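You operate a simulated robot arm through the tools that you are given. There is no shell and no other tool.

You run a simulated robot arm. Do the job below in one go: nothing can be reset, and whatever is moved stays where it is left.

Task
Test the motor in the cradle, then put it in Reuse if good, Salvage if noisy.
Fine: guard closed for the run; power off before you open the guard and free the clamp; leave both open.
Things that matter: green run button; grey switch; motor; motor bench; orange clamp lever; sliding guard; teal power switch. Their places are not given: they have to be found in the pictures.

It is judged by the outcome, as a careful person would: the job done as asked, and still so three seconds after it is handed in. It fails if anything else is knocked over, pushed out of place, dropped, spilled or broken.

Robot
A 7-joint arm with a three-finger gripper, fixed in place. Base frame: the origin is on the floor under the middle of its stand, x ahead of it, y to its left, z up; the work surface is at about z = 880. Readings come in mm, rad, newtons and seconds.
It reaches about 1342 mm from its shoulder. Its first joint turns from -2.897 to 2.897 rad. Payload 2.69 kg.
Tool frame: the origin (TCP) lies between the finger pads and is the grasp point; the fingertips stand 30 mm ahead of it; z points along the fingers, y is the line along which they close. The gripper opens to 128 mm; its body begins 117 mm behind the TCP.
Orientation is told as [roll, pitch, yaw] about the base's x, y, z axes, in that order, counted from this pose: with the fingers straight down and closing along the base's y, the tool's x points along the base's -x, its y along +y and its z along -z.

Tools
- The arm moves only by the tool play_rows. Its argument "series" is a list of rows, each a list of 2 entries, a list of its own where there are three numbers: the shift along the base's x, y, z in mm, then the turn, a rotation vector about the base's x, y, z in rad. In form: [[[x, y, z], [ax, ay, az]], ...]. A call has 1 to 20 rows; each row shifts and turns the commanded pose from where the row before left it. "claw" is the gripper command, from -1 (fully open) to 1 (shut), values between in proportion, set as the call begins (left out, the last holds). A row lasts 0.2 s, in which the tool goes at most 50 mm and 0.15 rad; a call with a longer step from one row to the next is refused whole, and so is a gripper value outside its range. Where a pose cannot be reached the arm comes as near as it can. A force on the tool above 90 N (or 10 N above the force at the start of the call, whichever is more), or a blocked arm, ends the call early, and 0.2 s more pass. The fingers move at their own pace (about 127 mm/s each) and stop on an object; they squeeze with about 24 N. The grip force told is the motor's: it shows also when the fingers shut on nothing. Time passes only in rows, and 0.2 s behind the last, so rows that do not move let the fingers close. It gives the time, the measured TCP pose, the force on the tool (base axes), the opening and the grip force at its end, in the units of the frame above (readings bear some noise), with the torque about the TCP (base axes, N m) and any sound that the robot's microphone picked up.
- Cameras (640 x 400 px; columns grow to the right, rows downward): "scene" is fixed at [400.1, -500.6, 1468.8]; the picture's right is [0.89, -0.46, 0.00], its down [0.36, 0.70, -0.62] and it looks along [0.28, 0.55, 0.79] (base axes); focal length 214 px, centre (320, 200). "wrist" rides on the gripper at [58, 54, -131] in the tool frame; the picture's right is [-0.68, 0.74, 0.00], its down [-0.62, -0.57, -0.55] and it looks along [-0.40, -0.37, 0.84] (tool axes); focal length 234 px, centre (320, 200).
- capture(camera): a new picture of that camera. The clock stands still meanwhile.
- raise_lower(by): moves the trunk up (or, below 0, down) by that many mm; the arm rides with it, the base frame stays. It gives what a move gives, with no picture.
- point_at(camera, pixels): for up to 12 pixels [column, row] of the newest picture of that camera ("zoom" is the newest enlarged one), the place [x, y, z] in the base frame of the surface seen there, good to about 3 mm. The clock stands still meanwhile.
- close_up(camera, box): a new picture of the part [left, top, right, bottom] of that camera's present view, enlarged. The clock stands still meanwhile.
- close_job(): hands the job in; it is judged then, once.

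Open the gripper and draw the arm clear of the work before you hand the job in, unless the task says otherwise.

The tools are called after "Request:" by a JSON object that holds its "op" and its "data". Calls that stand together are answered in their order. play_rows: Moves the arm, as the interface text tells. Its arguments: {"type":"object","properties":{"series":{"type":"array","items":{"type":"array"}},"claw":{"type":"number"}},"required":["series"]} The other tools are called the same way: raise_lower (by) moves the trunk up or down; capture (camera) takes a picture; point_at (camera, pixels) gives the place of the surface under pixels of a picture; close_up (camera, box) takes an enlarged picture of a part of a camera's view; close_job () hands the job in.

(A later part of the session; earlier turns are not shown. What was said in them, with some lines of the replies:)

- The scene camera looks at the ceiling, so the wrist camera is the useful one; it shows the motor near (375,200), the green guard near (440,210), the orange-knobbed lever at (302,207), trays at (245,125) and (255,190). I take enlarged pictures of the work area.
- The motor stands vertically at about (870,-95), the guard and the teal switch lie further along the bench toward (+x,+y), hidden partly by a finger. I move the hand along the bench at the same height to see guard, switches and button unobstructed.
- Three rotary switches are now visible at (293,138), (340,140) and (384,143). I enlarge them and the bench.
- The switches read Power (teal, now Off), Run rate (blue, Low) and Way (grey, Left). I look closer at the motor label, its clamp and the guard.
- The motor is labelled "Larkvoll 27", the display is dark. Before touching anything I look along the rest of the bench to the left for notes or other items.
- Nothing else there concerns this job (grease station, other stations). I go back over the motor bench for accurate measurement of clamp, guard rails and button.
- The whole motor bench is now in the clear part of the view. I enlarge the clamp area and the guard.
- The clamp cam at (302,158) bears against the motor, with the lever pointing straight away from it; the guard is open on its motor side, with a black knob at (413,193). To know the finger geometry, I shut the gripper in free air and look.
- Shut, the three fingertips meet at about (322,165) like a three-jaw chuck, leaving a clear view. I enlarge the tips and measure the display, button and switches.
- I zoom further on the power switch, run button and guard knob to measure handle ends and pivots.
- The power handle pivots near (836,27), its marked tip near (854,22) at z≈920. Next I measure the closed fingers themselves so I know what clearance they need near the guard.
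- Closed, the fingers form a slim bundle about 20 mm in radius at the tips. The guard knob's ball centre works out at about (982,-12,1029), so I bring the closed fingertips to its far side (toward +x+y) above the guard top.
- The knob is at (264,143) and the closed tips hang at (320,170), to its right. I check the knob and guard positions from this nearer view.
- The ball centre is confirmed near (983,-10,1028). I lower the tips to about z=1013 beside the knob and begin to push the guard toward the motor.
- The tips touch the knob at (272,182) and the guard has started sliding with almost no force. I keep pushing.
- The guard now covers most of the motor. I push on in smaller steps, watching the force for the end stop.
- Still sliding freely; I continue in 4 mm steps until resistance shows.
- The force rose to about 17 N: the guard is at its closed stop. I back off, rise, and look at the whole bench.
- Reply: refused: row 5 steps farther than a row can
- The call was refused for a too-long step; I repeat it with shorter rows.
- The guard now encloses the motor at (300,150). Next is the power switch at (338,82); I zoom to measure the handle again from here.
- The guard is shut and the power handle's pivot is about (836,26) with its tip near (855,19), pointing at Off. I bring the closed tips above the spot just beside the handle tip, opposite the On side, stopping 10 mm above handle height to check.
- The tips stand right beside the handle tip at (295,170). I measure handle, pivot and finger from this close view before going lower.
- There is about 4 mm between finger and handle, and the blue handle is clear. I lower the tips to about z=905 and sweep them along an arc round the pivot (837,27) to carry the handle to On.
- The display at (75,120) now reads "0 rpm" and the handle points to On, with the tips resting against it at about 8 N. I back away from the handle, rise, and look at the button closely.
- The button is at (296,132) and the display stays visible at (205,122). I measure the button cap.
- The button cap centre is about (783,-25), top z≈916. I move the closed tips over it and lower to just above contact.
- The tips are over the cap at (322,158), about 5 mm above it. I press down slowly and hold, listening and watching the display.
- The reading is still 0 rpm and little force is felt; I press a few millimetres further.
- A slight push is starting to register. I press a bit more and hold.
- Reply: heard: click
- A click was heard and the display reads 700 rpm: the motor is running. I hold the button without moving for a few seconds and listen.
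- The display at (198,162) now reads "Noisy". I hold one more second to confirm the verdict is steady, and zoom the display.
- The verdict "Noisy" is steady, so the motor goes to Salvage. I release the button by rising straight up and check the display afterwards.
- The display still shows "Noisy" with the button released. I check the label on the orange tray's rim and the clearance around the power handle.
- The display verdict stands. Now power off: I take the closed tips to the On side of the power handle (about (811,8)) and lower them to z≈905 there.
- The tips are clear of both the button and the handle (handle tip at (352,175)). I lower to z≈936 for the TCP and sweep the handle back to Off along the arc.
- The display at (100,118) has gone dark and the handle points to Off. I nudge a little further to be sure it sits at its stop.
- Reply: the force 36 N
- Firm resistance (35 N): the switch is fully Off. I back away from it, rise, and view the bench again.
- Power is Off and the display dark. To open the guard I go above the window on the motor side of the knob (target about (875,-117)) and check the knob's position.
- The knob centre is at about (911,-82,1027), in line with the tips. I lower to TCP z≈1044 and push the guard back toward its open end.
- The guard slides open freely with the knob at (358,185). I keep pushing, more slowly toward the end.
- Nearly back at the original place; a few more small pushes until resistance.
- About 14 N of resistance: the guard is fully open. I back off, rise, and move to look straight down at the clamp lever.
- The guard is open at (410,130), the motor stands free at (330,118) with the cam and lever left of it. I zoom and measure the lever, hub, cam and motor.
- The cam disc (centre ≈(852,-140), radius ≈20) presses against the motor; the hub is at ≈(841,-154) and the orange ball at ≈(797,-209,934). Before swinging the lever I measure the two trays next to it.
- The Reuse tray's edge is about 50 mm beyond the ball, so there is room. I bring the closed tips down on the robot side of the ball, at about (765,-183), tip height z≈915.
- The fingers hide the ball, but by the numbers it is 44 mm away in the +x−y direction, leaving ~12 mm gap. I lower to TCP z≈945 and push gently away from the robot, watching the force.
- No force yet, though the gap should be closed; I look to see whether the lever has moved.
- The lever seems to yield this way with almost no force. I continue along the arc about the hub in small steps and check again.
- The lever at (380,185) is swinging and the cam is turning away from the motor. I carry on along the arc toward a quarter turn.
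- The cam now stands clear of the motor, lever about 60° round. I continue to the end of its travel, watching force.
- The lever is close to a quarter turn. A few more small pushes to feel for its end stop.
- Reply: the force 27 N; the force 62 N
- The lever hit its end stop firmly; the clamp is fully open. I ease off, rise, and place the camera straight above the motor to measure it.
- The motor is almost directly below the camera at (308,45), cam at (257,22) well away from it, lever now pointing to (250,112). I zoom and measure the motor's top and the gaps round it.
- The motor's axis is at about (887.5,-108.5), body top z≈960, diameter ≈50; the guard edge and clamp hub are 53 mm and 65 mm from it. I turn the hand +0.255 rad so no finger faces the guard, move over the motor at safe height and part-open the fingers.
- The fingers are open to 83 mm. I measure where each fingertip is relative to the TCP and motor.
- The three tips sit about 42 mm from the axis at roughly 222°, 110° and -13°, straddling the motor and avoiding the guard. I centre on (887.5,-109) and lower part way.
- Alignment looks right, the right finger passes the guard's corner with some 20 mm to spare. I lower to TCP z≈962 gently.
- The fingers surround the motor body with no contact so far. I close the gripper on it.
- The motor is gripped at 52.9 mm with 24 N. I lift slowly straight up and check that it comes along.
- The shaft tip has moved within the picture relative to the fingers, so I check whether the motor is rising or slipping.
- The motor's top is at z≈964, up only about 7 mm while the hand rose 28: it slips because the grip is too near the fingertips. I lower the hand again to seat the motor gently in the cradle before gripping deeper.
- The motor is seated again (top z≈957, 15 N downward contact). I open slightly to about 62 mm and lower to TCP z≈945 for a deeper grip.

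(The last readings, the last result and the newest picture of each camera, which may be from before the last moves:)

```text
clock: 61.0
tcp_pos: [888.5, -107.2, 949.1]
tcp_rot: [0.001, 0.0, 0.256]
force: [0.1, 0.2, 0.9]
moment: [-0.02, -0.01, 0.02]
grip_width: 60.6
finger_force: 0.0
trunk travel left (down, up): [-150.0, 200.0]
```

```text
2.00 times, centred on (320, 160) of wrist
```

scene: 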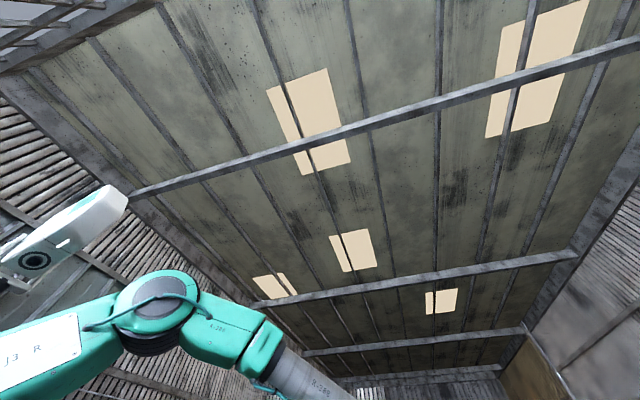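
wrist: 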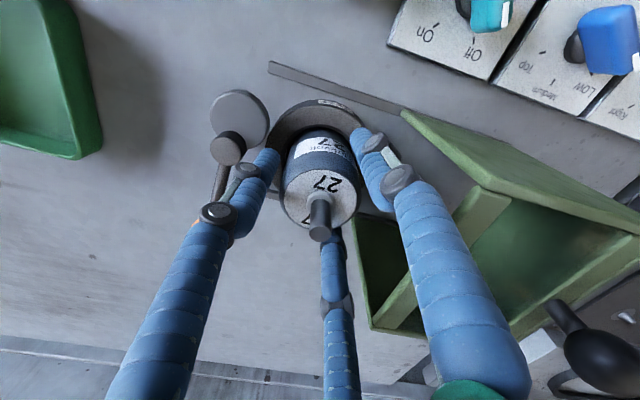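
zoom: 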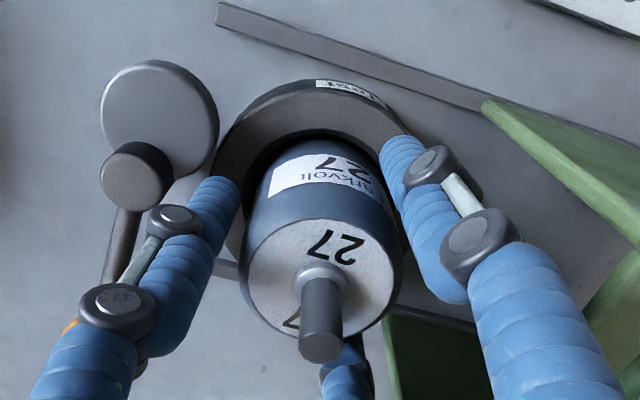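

No contact while lowering; finger A passes right of the hub at (145,175 in the zoom). I go 5 mm lower and close on the motor.

Request:
{"op": "play_rows", "data": {"series": [[[-0.5, -1, -5], [0, 0, 0]], [[0, 0, 0], [0, 0, 0]]]}}

Request:
{"op": "play_rows", "data": {"series": [[[0, 0, 0], [0, 0, 0]], [[0, 0, 0], [0, 0, 0]], [[0, 0, 0], [0, 0, 0]], [[0, 0, 0], [0, 0, 0]]], "claw": 1}}

Request:
{"op": "close_up", "data": {"camera": "wrist", "box": [200, 60, 440, 260]}}

```text
clock: 61.6
tcp_pos: [885.6, -108.9, 942.8]
tcp_rot: [-0.001, 0.0, 0.256]
force: [0.4, -0.2, -0.1]
moment: [-0.02, 0.01, -0.03]
grip_width: 60.8
finger_force: 0.1
trunk travel left (down, up): [-150.0, 200.0]
```

```text
clock: 62.6
tcp_pos: [885.1, -109.1, 943.8]
tcp_rot: [0.0, 0.0, 0.255]
force: [1.7, -0.4, 2.1]
moment: [-0.11, -0.22, 0.01]
grip_width: 52.7
finger_force: 24.3
trunk travel left (down, up): [-150.0, 200.0]
```

```text
2.00 times, centred on (320, 160) of wrist
```

zoom: 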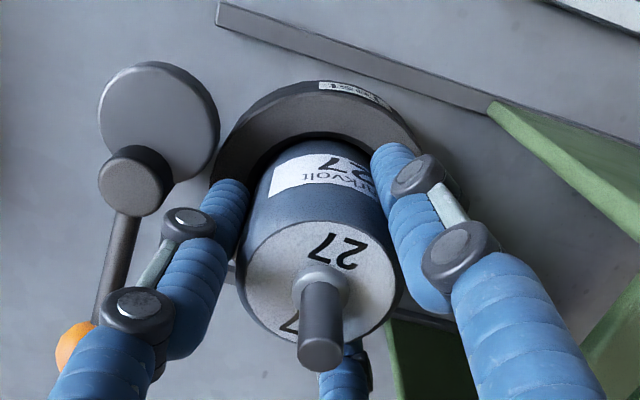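

Gripped again, now with about 43 mm of overlap. I lift slowly and check the motor rises with the hand.

Request:
{"op": "play_rows", "data": {"series": [[[0, 0, 2], [0, 0, 0]], [[0, 0, 3], [0, 0, 0]], [[0, 0, 4], [0, 0, 0]], [[0, 0, 4], [0, 0, 0]], [[0, 0, 0], [0, 0, 0]]]}}

Request:
{"op": "capture", "data": {"camera": "wrist"}}

Request:
{"op": "point_at", "data": {"camera": "wrist", "pixels": [[305, 180], [335, 180], [318, 170], [300, 195], [345, 190]]}}

```text
clock: 63.8
tcp_pos: [886.4, -110.4, 957.0]
tcp_rot: [-0.001, 0.0, 0.256]
force: [0.3, 0.2, -5.1]
moment: [-0.02, 0.0, 0.01]
grip_width: 52.7
finger_force: 24.5
trunk travel left (down, up): [-150.0, 200.0]
```

```text
taken
```

wrist: 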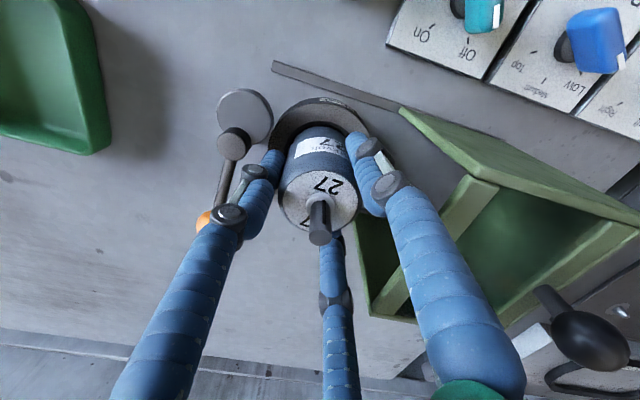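

```text
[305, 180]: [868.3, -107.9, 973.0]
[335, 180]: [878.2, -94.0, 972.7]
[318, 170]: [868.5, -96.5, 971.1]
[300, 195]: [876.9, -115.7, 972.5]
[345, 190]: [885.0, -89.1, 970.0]
```

The motor's top is now at z≈972, so it rose with the hand (≈14 mm) without slipping; weight about 5 N. I continue lifting and recheck.

Request:
{"op": "play_rows", "data": {"series": [[[0, 0, 5], [0, 0, 0]], [[0, 0, 6], [0, 0, 0]], [[0, 0, 8], [0, 0, 0]], [[0, 0, 8], [0, 0, 0]], [[0, 0, 5], [0, 0, 0]], [[0, 0, 0], [0, 0, 0]]]}}

Request:
{"op": "capture", "data": {"camera": "wrist"}}

Request:
{"op": "point_at", "data": {"camera": "wrist", "pixels": [[305, 180], [335, 180], [318, 170], [300, 195], [345, 190], [319, 238]]}}

```text
clock: 65.2
tcp_pos: [886.5, -110.6, 987.2]
tcp_rot: [0.0, -0.001, 0.255]
force: [-0.8, -0.7, -4.5]
moment: [-0.04, 0.02, 0.01]
grip_width: 52.6
finger_force: 23.8
trunk travel left (down, up): [-150.0, 200.0]
```

```text
taken
```

wrist: 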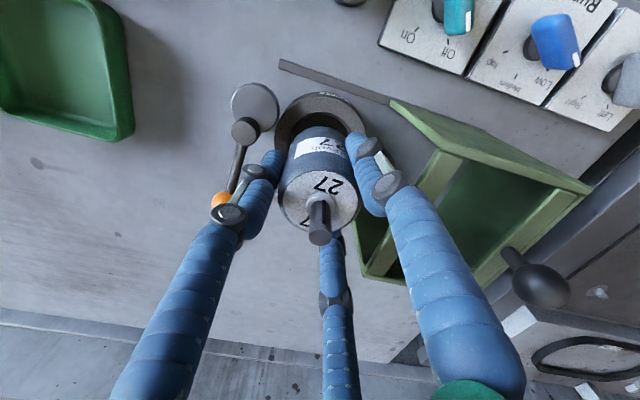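

```text
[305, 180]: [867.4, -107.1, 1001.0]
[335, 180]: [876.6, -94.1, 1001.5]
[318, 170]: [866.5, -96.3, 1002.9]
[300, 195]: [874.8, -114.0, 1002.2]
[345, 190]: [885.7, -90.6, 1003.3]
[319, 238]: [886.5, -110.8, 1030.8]
```

The motor holds firmly (top z≈1002, 15 mm above the TCP as when gripped). I lift to a safe height and carry it toward the Salvage side, stopping short to look at the orange tray.

Request:
{"op": "play_rows", "data": {"series": [[[0, 0, 10], [0, 0, 0]], [[0, 0, 20], [0, 0, 0]], [[0, 0, 25], [0, 0, 0]], [[0, 0, 25], [0, 0, 0]], [[-8, 0, 15], [0, 0, 0]], [[-15, 0, 5], [0, 0, 0]], [[-20, 0, 0], [0, 0, 0]], [[-25, 0, 0], [0, 0, 0]], [[-25, 0, 0], [0, 0, 0]], [[-25, 0, 0], [0, 0, 0]], [[-25, 0, 0], [0, 0, 0]], [[-20, 0, 0], [0, 0, 0]], [[-15, 0, 0], [0, 0, 0]], [[-8, 0, 0], [0, 0, 0]]]}}

Request:
{"op": "capture", "data": {"camera": "wrist"}}

```text
clock: 68.2
tcp_pos: [700.1, -109.9, 1087.9]
tcp_rot: [0.0, -0.001, 0.254]
force: [0.0, -0.6, -5.0]
moment: [-0.03, 0.03, 0.0]
grip_width: 52.7
finger_force: 23.7
trunk travel left (down, up): [-150.0, 200.0]
```

```text
taken
```

wrist: 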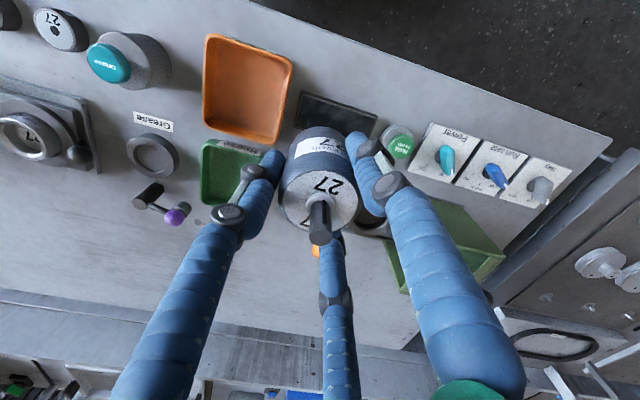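

The orange tray is fully visible at (245,90). I zoom on it to check its label and measure its corners.

Request:
{"op": "close_up", "data": {"camera": "wrist", "box": [185, 25, 305, 155]}}

Request:
{"op": "point_at", "data": {"camera": "wrist", "pixels": [[208, 38], [291, 62], [276, 143], [203, 125], [245, 90], [222, 60], [275, 75], [265, 125], [215, 112], [246, 40], [285, 100], [240, 133]]}}

```text
3.08 times, centred on (245, 90) of wrist
```

zoom: 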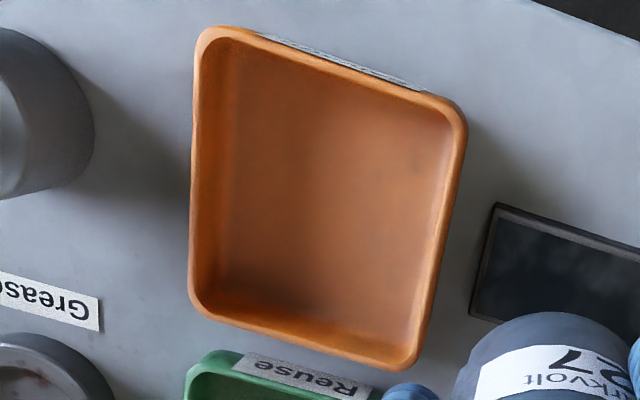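

```text
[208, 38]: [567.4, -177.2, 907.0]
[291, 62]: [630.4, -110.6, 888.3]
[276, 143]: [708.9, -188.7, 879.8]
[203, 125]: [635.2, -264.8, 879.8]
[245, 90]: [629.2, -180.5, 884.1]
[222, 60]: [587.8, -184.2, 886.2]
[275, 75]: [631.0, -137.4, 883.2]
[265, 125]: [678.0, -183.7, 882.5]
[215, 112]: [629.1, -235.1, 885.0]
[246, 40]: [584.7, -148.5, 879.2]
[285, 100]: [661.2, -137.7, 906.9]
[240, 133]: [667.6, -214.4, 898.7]
```

The tray floor is flat at z≈884, centred near (632,-184). Its label is on the wall facing the robot and not readable from here, so before placing I draw back toward the robot side, motor held high, to read it.

Request:
{"op": "play_rows", "data": {"series": [[[-3, 12, 0], [0, 0, 0]], [[-6, 25, 0], [0, 0, 0]], [[-6, 28, 0], [0, 0, 0]], [[-7, 28, 0], [0, 0, 0]], [[-7, 28, 0], [0, 0, 0]], [[-7, 28, 0], [0, 0, 0]], [[-7, 28, 0], [0, 0, 0]], [[-7, 28, 0], [0, 0, 0]], [[-6, 28, 0], [0, 0, 0]], [[-4, 18, 0], [0, 0, 0]], [[0, 8, 0], [0, 0, 0]]]}}

Request:
{"op": "capture", "data": {"camera": "wrist"}}

```text
clock: 70.6
tcp_pos: [641.1, 147.8, 1088.9]
tcp_rot: [0.002, 0.001, 0.255]
force: [-0.1, -0.5, -3.8]
moment: [0.06, 0.02, -0.01]
grip_width: 52.2
finger_force: 23.7
trunk travel left (down, up): [-150.0, 200.0]
```

```text
taken
```

wrist: 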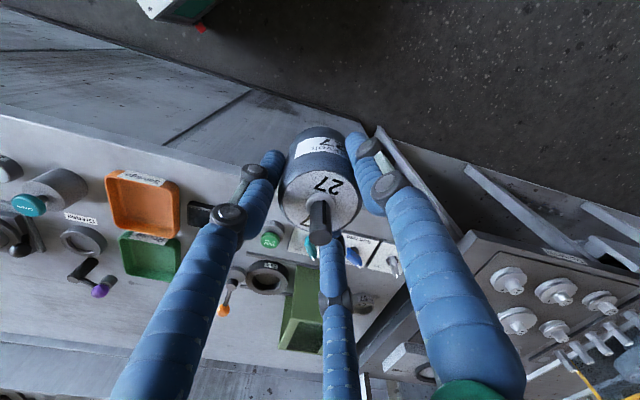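

The orange tray's front label is now visible at (143,178); I zoom on it.

Request:
{"op": "close_up", "data": {"camera": "wrist", "box": [100, 160, 200, 250]}}

Request:
{"op": "close_up", "data": {"camera": "wrist", "box": [270, 110, 380, 250]}}

```text
4.44 times, centred on (150, 205) of wrist
```

zoom: 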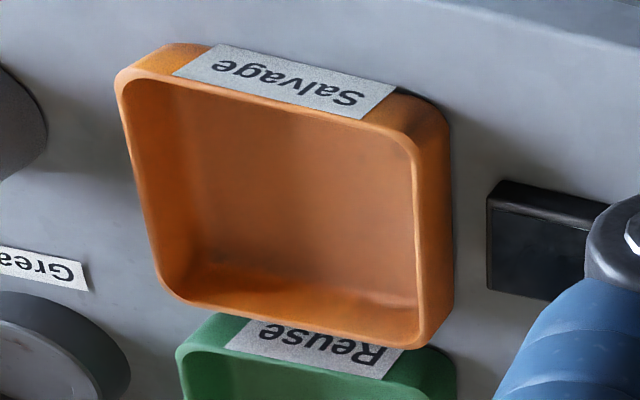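

```text
2.86 times, centred on (325, 180) of wrist
```

zoom: 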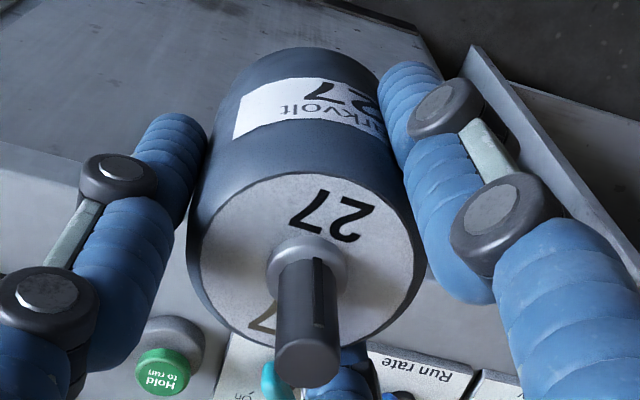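

The orange tray is labelled "Salvage". I measure its rim from here to fix its centre.

Request:
{"op": "close_up", "data": {"camera": "wrist", "box": [100, 160, 200, 250]}}

Request:
{"op": "point_at", "data": {"camera": "zoom", "pixels": [[133, 80], [412, 140], [175, 285], [418, 335], [270, 108], [140, 190], [430, 240], [290, 325], [200, 240], [380, 270], [300, 220]]}}

```text
4.44 times, centred on (150, 205) of wrist
```

zoom: 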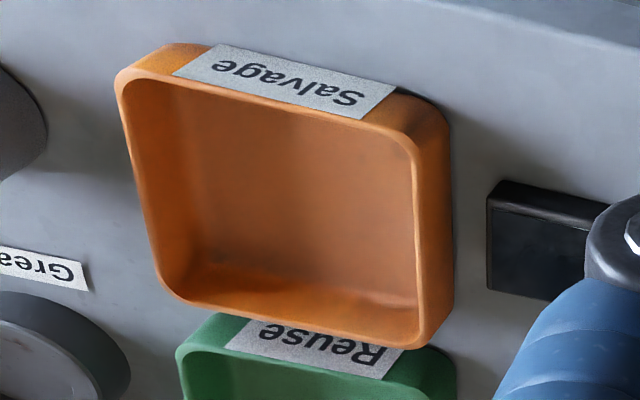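

```text
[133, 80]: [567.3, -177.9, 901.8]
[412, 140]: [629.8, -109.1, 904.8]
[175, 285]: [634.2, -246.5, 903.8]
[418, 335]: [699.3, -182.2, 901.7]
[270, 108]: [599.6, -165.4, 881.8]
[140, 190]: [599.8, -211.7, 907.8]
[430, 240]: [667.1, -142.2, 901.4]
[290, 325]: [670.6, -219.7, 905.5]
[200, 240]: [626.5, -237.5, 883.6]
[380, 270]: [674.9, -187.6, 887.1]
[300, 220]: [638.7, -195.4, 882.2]
```

The tray's centre is at about (632.5,-180), rim z≈905, floor z≈884. I carry the motor over it at the present height.

Request:
{"op": "play_rows", "data": {"series": [[[0, -10, 0], [0, 0, 0]], [[0, -22, 0], [0, 0, 0]], [[-1, -28, 0], [0, 0, 0]], [[-1, -30, 0], [0, 0, 0]], [[-1, -30, 0], [0, 0, 0]], [[-1, -30, 0], [0, 0, 0]], [[-1, -30, 0], [0, 0, 0]], [[-1, -30, 0], [0, 0, 0]], [[-1, -30, 0], [0, 0, 0]], [[-1, -30, 0], [0, 0, 0]], [[0, -25, 0], [0, 0, 0]], [[0, -18, 0], [0, 0, 0]], [[0, -10, 0], [0, 0, 0]], [[0, -5, 0], [0, 0, 0]], [[0, 0, 0], [0, 0, 0]]]}}

Request:
{"op": "capture", "data": {"camera": "wrist"}}

```text
clock: 73.8
tcp_pos: [631.0, -177.9, 1088.5]
tcp_rot: [-0.001, -0.001, 0.255]
force: [0.0, 0.3, -5.1]
moment: [0.03, -0.03, -0.03]
grip_width: 52.7
finger_force: 23.7
trunk travel left (down, up): [-150.0, 200.0]
```

```text
taken
```

wrist: 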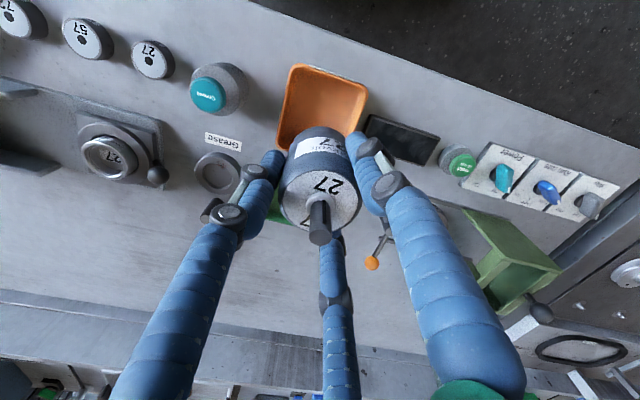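

The tray is below the motor (visible at (318,100)), the grease can at (218,90) is well clear. I descend part way and check.

Request:
{"op": "play_rows", "data": {"series": [[[0.5, -1, -15], [0, 0, 0]], [[0.5, -1, -25], [0, 0, 0]], [[0, 0, -25], [0, 0, 0]], [[0, 0, -20], [0, 0, 0]], [[0, 0, -8], [0, 0, 0]], [[0, 0, 0], [0, 0, 0]]]}}

Request:
{"op": "capture", "data": {"camera": "wrist"}}

Request:
{"op": "close_up", "data": {"camera": "wrist", "box": [200, 40, 440, 240]}}

```text
clock: 75.2
tcp_pos: [633.7, -182.3, 995.2]
tcp_rot: [0.001, 0.001, 0.256]
force: [-0.2, 0.5, -5.9]
moment: [-0.01, 0.03, 0.02]
grip_width: 52.7
finger_force: 23.8
trunk travel left (down, up): [-150.0, 200.0]
```

```text
taken
```

wrist: 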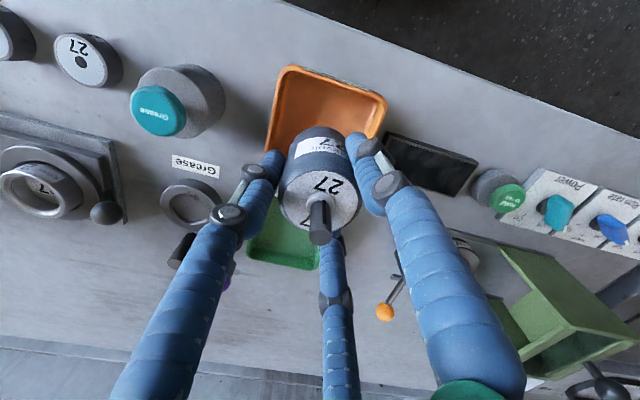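

```text
2.00 times, centred on (320, 140) of wrist
```

zoom: 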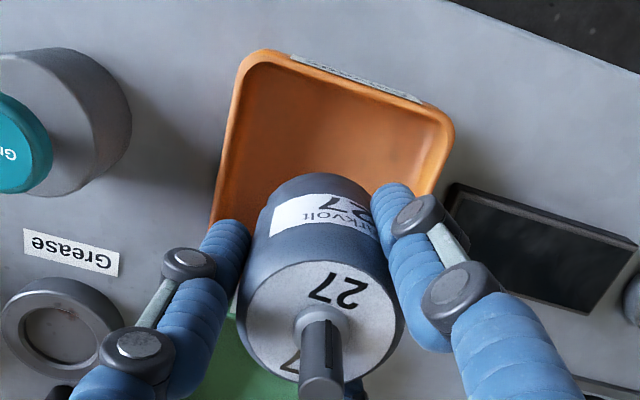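

The motor is lined up over the middle of the tray. I lower further, then in small steps until the tray floor carries the weight.

Request:
{"op": "play_rows", "data": {"series": [[[0, 0, -15], [0, 0, 0]], [[0, 0, -15], [0, 0, 0]], [[0, 0, -8], [0, 0, 0]], [[0, 0, -4], [0, 0, 0]], [[0, 0, 0], [0, 0, 0]]]}}

Request:
{"op": "close_up", "data": {"camera": "wrist", "box": [200, 40, 440, 240]}}

```text
clock: 76.4
tcp_pos: [633.1, -181.0, 953.8]
tcp_rot: [-0.001, 0.0, 0.254]
force: [-0.4, -0.3, -4.5]
moment: [0.0, -0.01, -0.03]
grip_width: 52.3
finger_force: 23.8
trunk travel left (down, up): [-150.0, 200.0]
```

```text
2.00 times, centred on (320, 140) of wrist
```

zoom: 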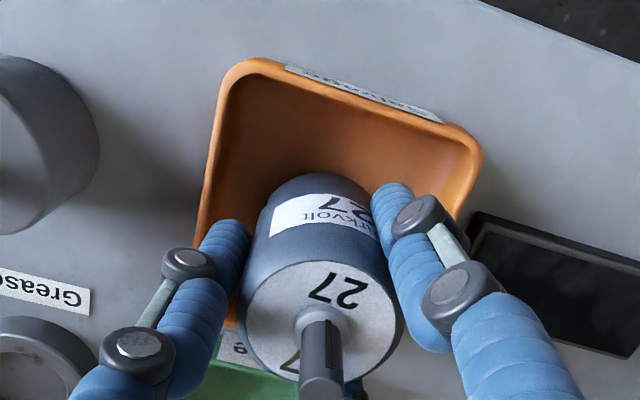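

Still hanging (−4.5 N). I lower in 2–3 mm steps, watching the vertical force.

Request:
{"op": "play_rows", "data": {"series": [[[0, 0, -3], [0, 0, 0]], [[0, 0, -3], [0, 0, 0]]]}}

Request:
{"op": "play_rows", "data": {"series": [[[0, 0, -2], [0, 0, 0]], [[0, 0, -2], [0, 0, 0]]]}}

```text
clock: 77.0
tcp_pos: [634.1, -181.2, 947.2]
tcp_rot: [0.0, -0.001, 0.255]
force: [0.1, -0.8, -4.7]
moment: [-0.02, -0.01, -0.01]
grip_width: 52.6
finger_force: 23.9
trunk travel left (down, up): [-150.0, 200.0]
```

```text
clock: 77.6
tcp_pos: [634.3, -180.9, 943.9]
tcp_rot: [-0.001, -0.001, 0.253]
force: [0.4, -0.3, -5.7]
moment: [-0.02, 0.01, -0.05]
grip_width: 52.7
finger_force: 24.1
trunk travel left (down, up): [-150.0, 200.0]
```

Still hanging; a little lower, in 1.5 mm steps.

Request:
{"op": "play_rows", "data": {"series": [[[0, 0, -1.5], [0, 0, 0]]]}}

Request:
{"op": "play_rows", "data": {"series": [[[0, 0, -1.5], [0, 0, 0]]]}}

Request:
{"op": "play_rows", "data": {"series": [[[0, 0, -1.5], [0, 0, 0]]]}}

```text
clock: 78.0
tcp_pos: [634.2, -181.9, 942.4]
tcp_rot: [-0.002, 0.001, 0.256]
force: [-0.7, 1.1, -4.5]
moment: [-0.01, -0.02, -0.02]
grip_width: 52.5
finger_force: 23.8
trunk travel left (down, up): [-150.0, 200.0]
```

```text
clock: 78.4
tcp_pos: [634.0, -181.3, 941.8]
tcp_rot: [-0.001, -0.001, 0.254]
force: [-1.3, 3.1, 4.3]
moment: [0.31, -0.12, 0.1]
grip_width: 52.5
finger_force: 24.1
trunk travel left (down, up): [-150.0, 200.0]
```

```text
clock: 78.8
tcp_pos: [634.0, -182.0, 940.6]
tcp_rot: [-0.002, -0.002, 0.254]
force: [-2.2, 1.4, 14.4]
moment: [0.09, 0.14, 0.02]
grip_width: 53.0
finger_force: 24.2
trunk travel left (down, up): [-150.0, 200.0]
```

The tray floor now carries the motor (force turned to +14 N). I ease up 1.5 mm and open the fingers a little.

Request:
{"op": "play_rows", "data": {"series": [[[0, 0, 1.5], [0, 0, 0]], [[0, 0, 0], [0, 0, 0]]]}}

Request:
{"op": "play_rows", "data": {"series": [[[0, 0, 0], [0, 0, 0]], [[0, 0, 0], [0, 0, 0]], [[0, 0, 0], [0, 0, 0]]], "claw": 0.05}}

Request:
{"op": "capture", "data": {"camera": "wrist"}}

Request:
{"op": "close_up", "data": {"camera": "wrist", "box": [200, 40, 440, 240]}}

```text
clock: 79.4
tcp_pos: [634.3, -181.6, 941.4]
tcp_rot: [0.0, 0.0, 0.256]
force: [0.8, -3.7, 5.6]
moment: [-0.33, -0.35, -0.09]
grip_width: 52.6
finger_force: 23.7
trunk travel left (down, up): [-150.0, 200.0]
```

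```text
clock: 80.2
tcp_pos: [633.4, -180.9, 940.3]
tcp_rot: [-0.001, -0.001, 0.254]
force: [0.0, 0.1, 0.6]
moment: [0.02, 0.0, 0.02]
grip_width: 61.1
finger_force: 0.1
trunk travel left (down, up): [-150.0, 200.0]
```

```text
taken
```

wrist: 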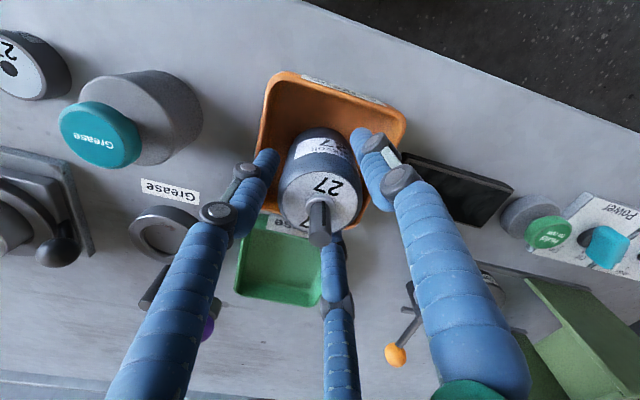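

```text
2.00 times, centred on (320, 140) of wrist
```

zoom: 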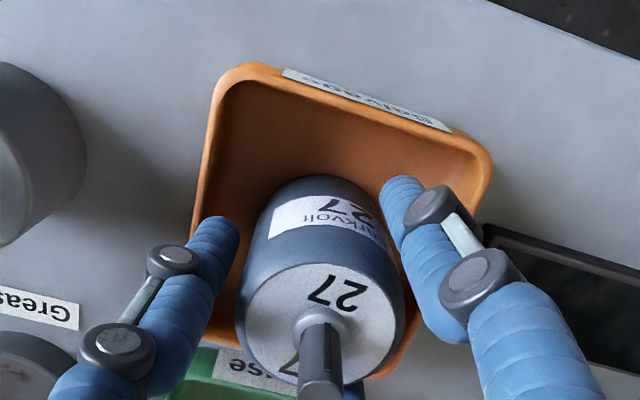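

The fingers have let go and the motor stands on the tray floor. I open a bit wider and rise straight up.

Request:
{"op": "play_rows", "data": {"series": [[[0, 0, 0], [0, 0, 0]], [[0, 0, 0], [0, 0, 0]]], "claw": -0.15}}

Request:
{"op": "play_rows", "data": {"series": [[[0, 0, 8], [0, 0, 0]], [[0, 0, 15], [0, 0, 0]], [[0, 0, 25], [0, 0, 0]], [[0, 0, 35], [0, 0, 0]], [[0, 0, 40], [0, 0, 0]], [[0, 0, 40], [0, 0, 0]], [[0, 0, 40], [0, 0, 0]], [[0, 0, 30], [0, 0, 0]]]}}

Request:
{"op": "capture", "data": {"camera": "wrist"}}

```text
clock: 80.8
tcp_pos: [633.0, -180.6, 940.4]
tcp_rot: [0.0, -0.001, 0.254]
force: [0.0, 0.2, -0.5]
moment: [0.01, 0.02, -0.06]
grip_width: 73.5
finger_force: 0.1
trunk travel left (down, up): [-150.0, 200.0]
```

```text
clock: 82.6
tcp_pos: [633.4, -180.0, 1173.1]
tcp_rot: [0.0, 0.001, 0.255]
force: [0.4, 0.0, -0.6]
moment: [0.0, 0.03, -0.01]
grip_width: 73.5
finger_force: 0.1
trunk travel left (down, up): [-150.0, 200.0]
```

```text
taken
```

wrist: 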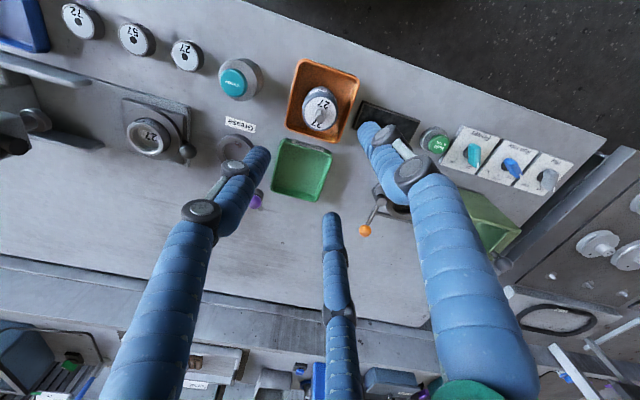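

The motor stands upright in the Salvage tray at (320,108). I draw the arm back toward the robot, open the gripper fully, and make a final check.

Request:
{"op": "play_rows", "data": {"series": [[[-5, 10, 10], [0, 0, -0.05]], [[-5, 25, 10], [0, 0, -0.07]], [[-5, 30, 5], [0, 0, -0.07]], [[-5, 30, 0], [0, 0, -0.065]], [[-5, 30, 0], [0, 0, 0]], [[0, 25, 0], [0, 0, 0]], [[0, 10, 0], [0, 0, 0]], [[0, 0, 0], [0, 0, 0]]], "claw": -1}}

Request:
{"op": "capture", "data": {"camera": "wrist"}}

Request:
{"op": "close_up", "data": {"camera": "wrist", "box": [130, 80, 450, 280]}}

```text
clock: 84.4
tcp_pos: [608.7, -21.9, 1199.2]
tcp_rot: [0.0, 0.001, 0.0]
force: [-0.2, -0.3, 0.0]
moment: [-0.02, 0.0, -0.01]
grip_width: 128.1
finger_force: 0.1
trunk travel left (down, up): [-150.0, 200.0]
```

```text
taken
```

wrist: 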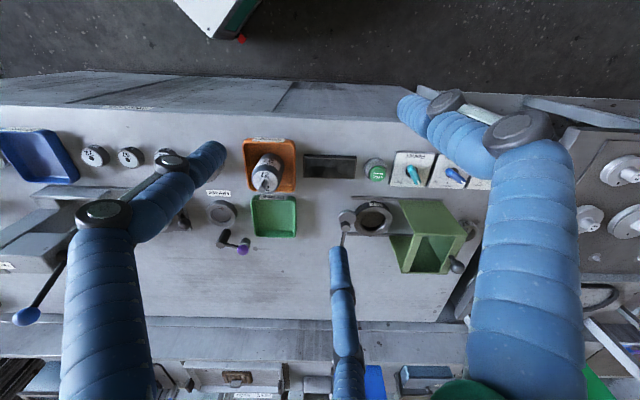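

```text
2.00 times, centred on (290, 180) of wrist
```

zoom: 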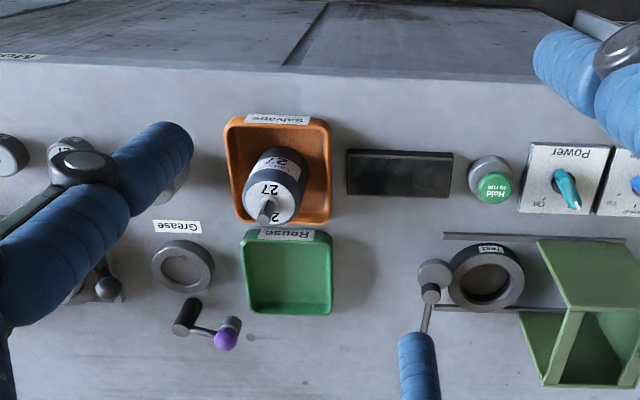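

Everything is as wanted: motor in Salvage, cradle empty, clamp lever swung open, guard open, power Off, display dark. I take one last close look at the motor, the switches and the clamp before handing in.

Request:
{"op": "close_up", "data": {"camera": "wrist", "box": [235, 130, 305, 205]}}

Request:
{"op": "close_up", "data": {"camera": "wrist", "box": [320, 140, 500, 290]}}

```text
5.33 times, centred on (270, 168) of wrist
```

zoom: 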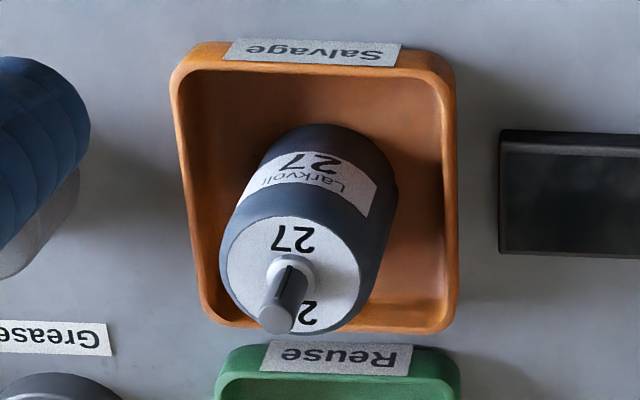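

```text
2.67 times, centred on (410, 215) of wrist
```

zoom: 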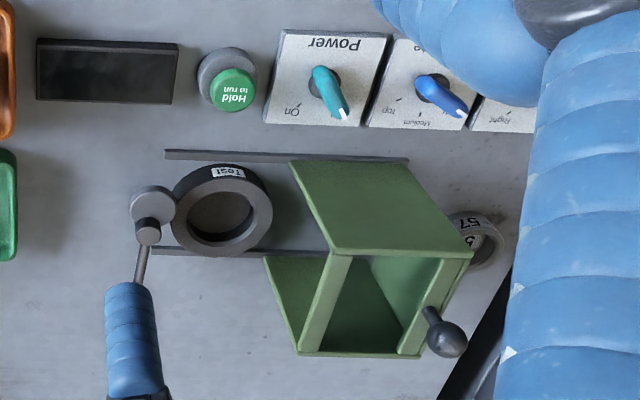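

The motor stands upright in the tray labelled "Salvage". The guard and clamp are open, power is Off and the other switches are untouched. The gripper is open and clear, so I hand the job in.

Request:
{"op": "close_job", "data": {}}

```text
The job is handed in.
```

I tested the motor in the cradle (Larkvolt 27), the bench display read "Noisy", and I put it in the orange Salvage tray.

- **Test:** I closed the guard, switched power on and held the run button. The motor came up to 700 rpm, then the display changed to "Noisy" and stayed there. I left the blue and grey switches as I found them, at Low and Left, so the motor was run one way only.
- **After the test:** I turned power off before opening the guard and freeing the clamp. Both are left open.
- **Lifting the motor:** On the first lift my grip was too high and the motor slipped back about 20 mm while still in the cradle. I seated it, gripped it lower and carried it across without further slipping. It stands upright in the tray.

I saw nothing else moved or knocked, and the gripper is open and clear of the bench.
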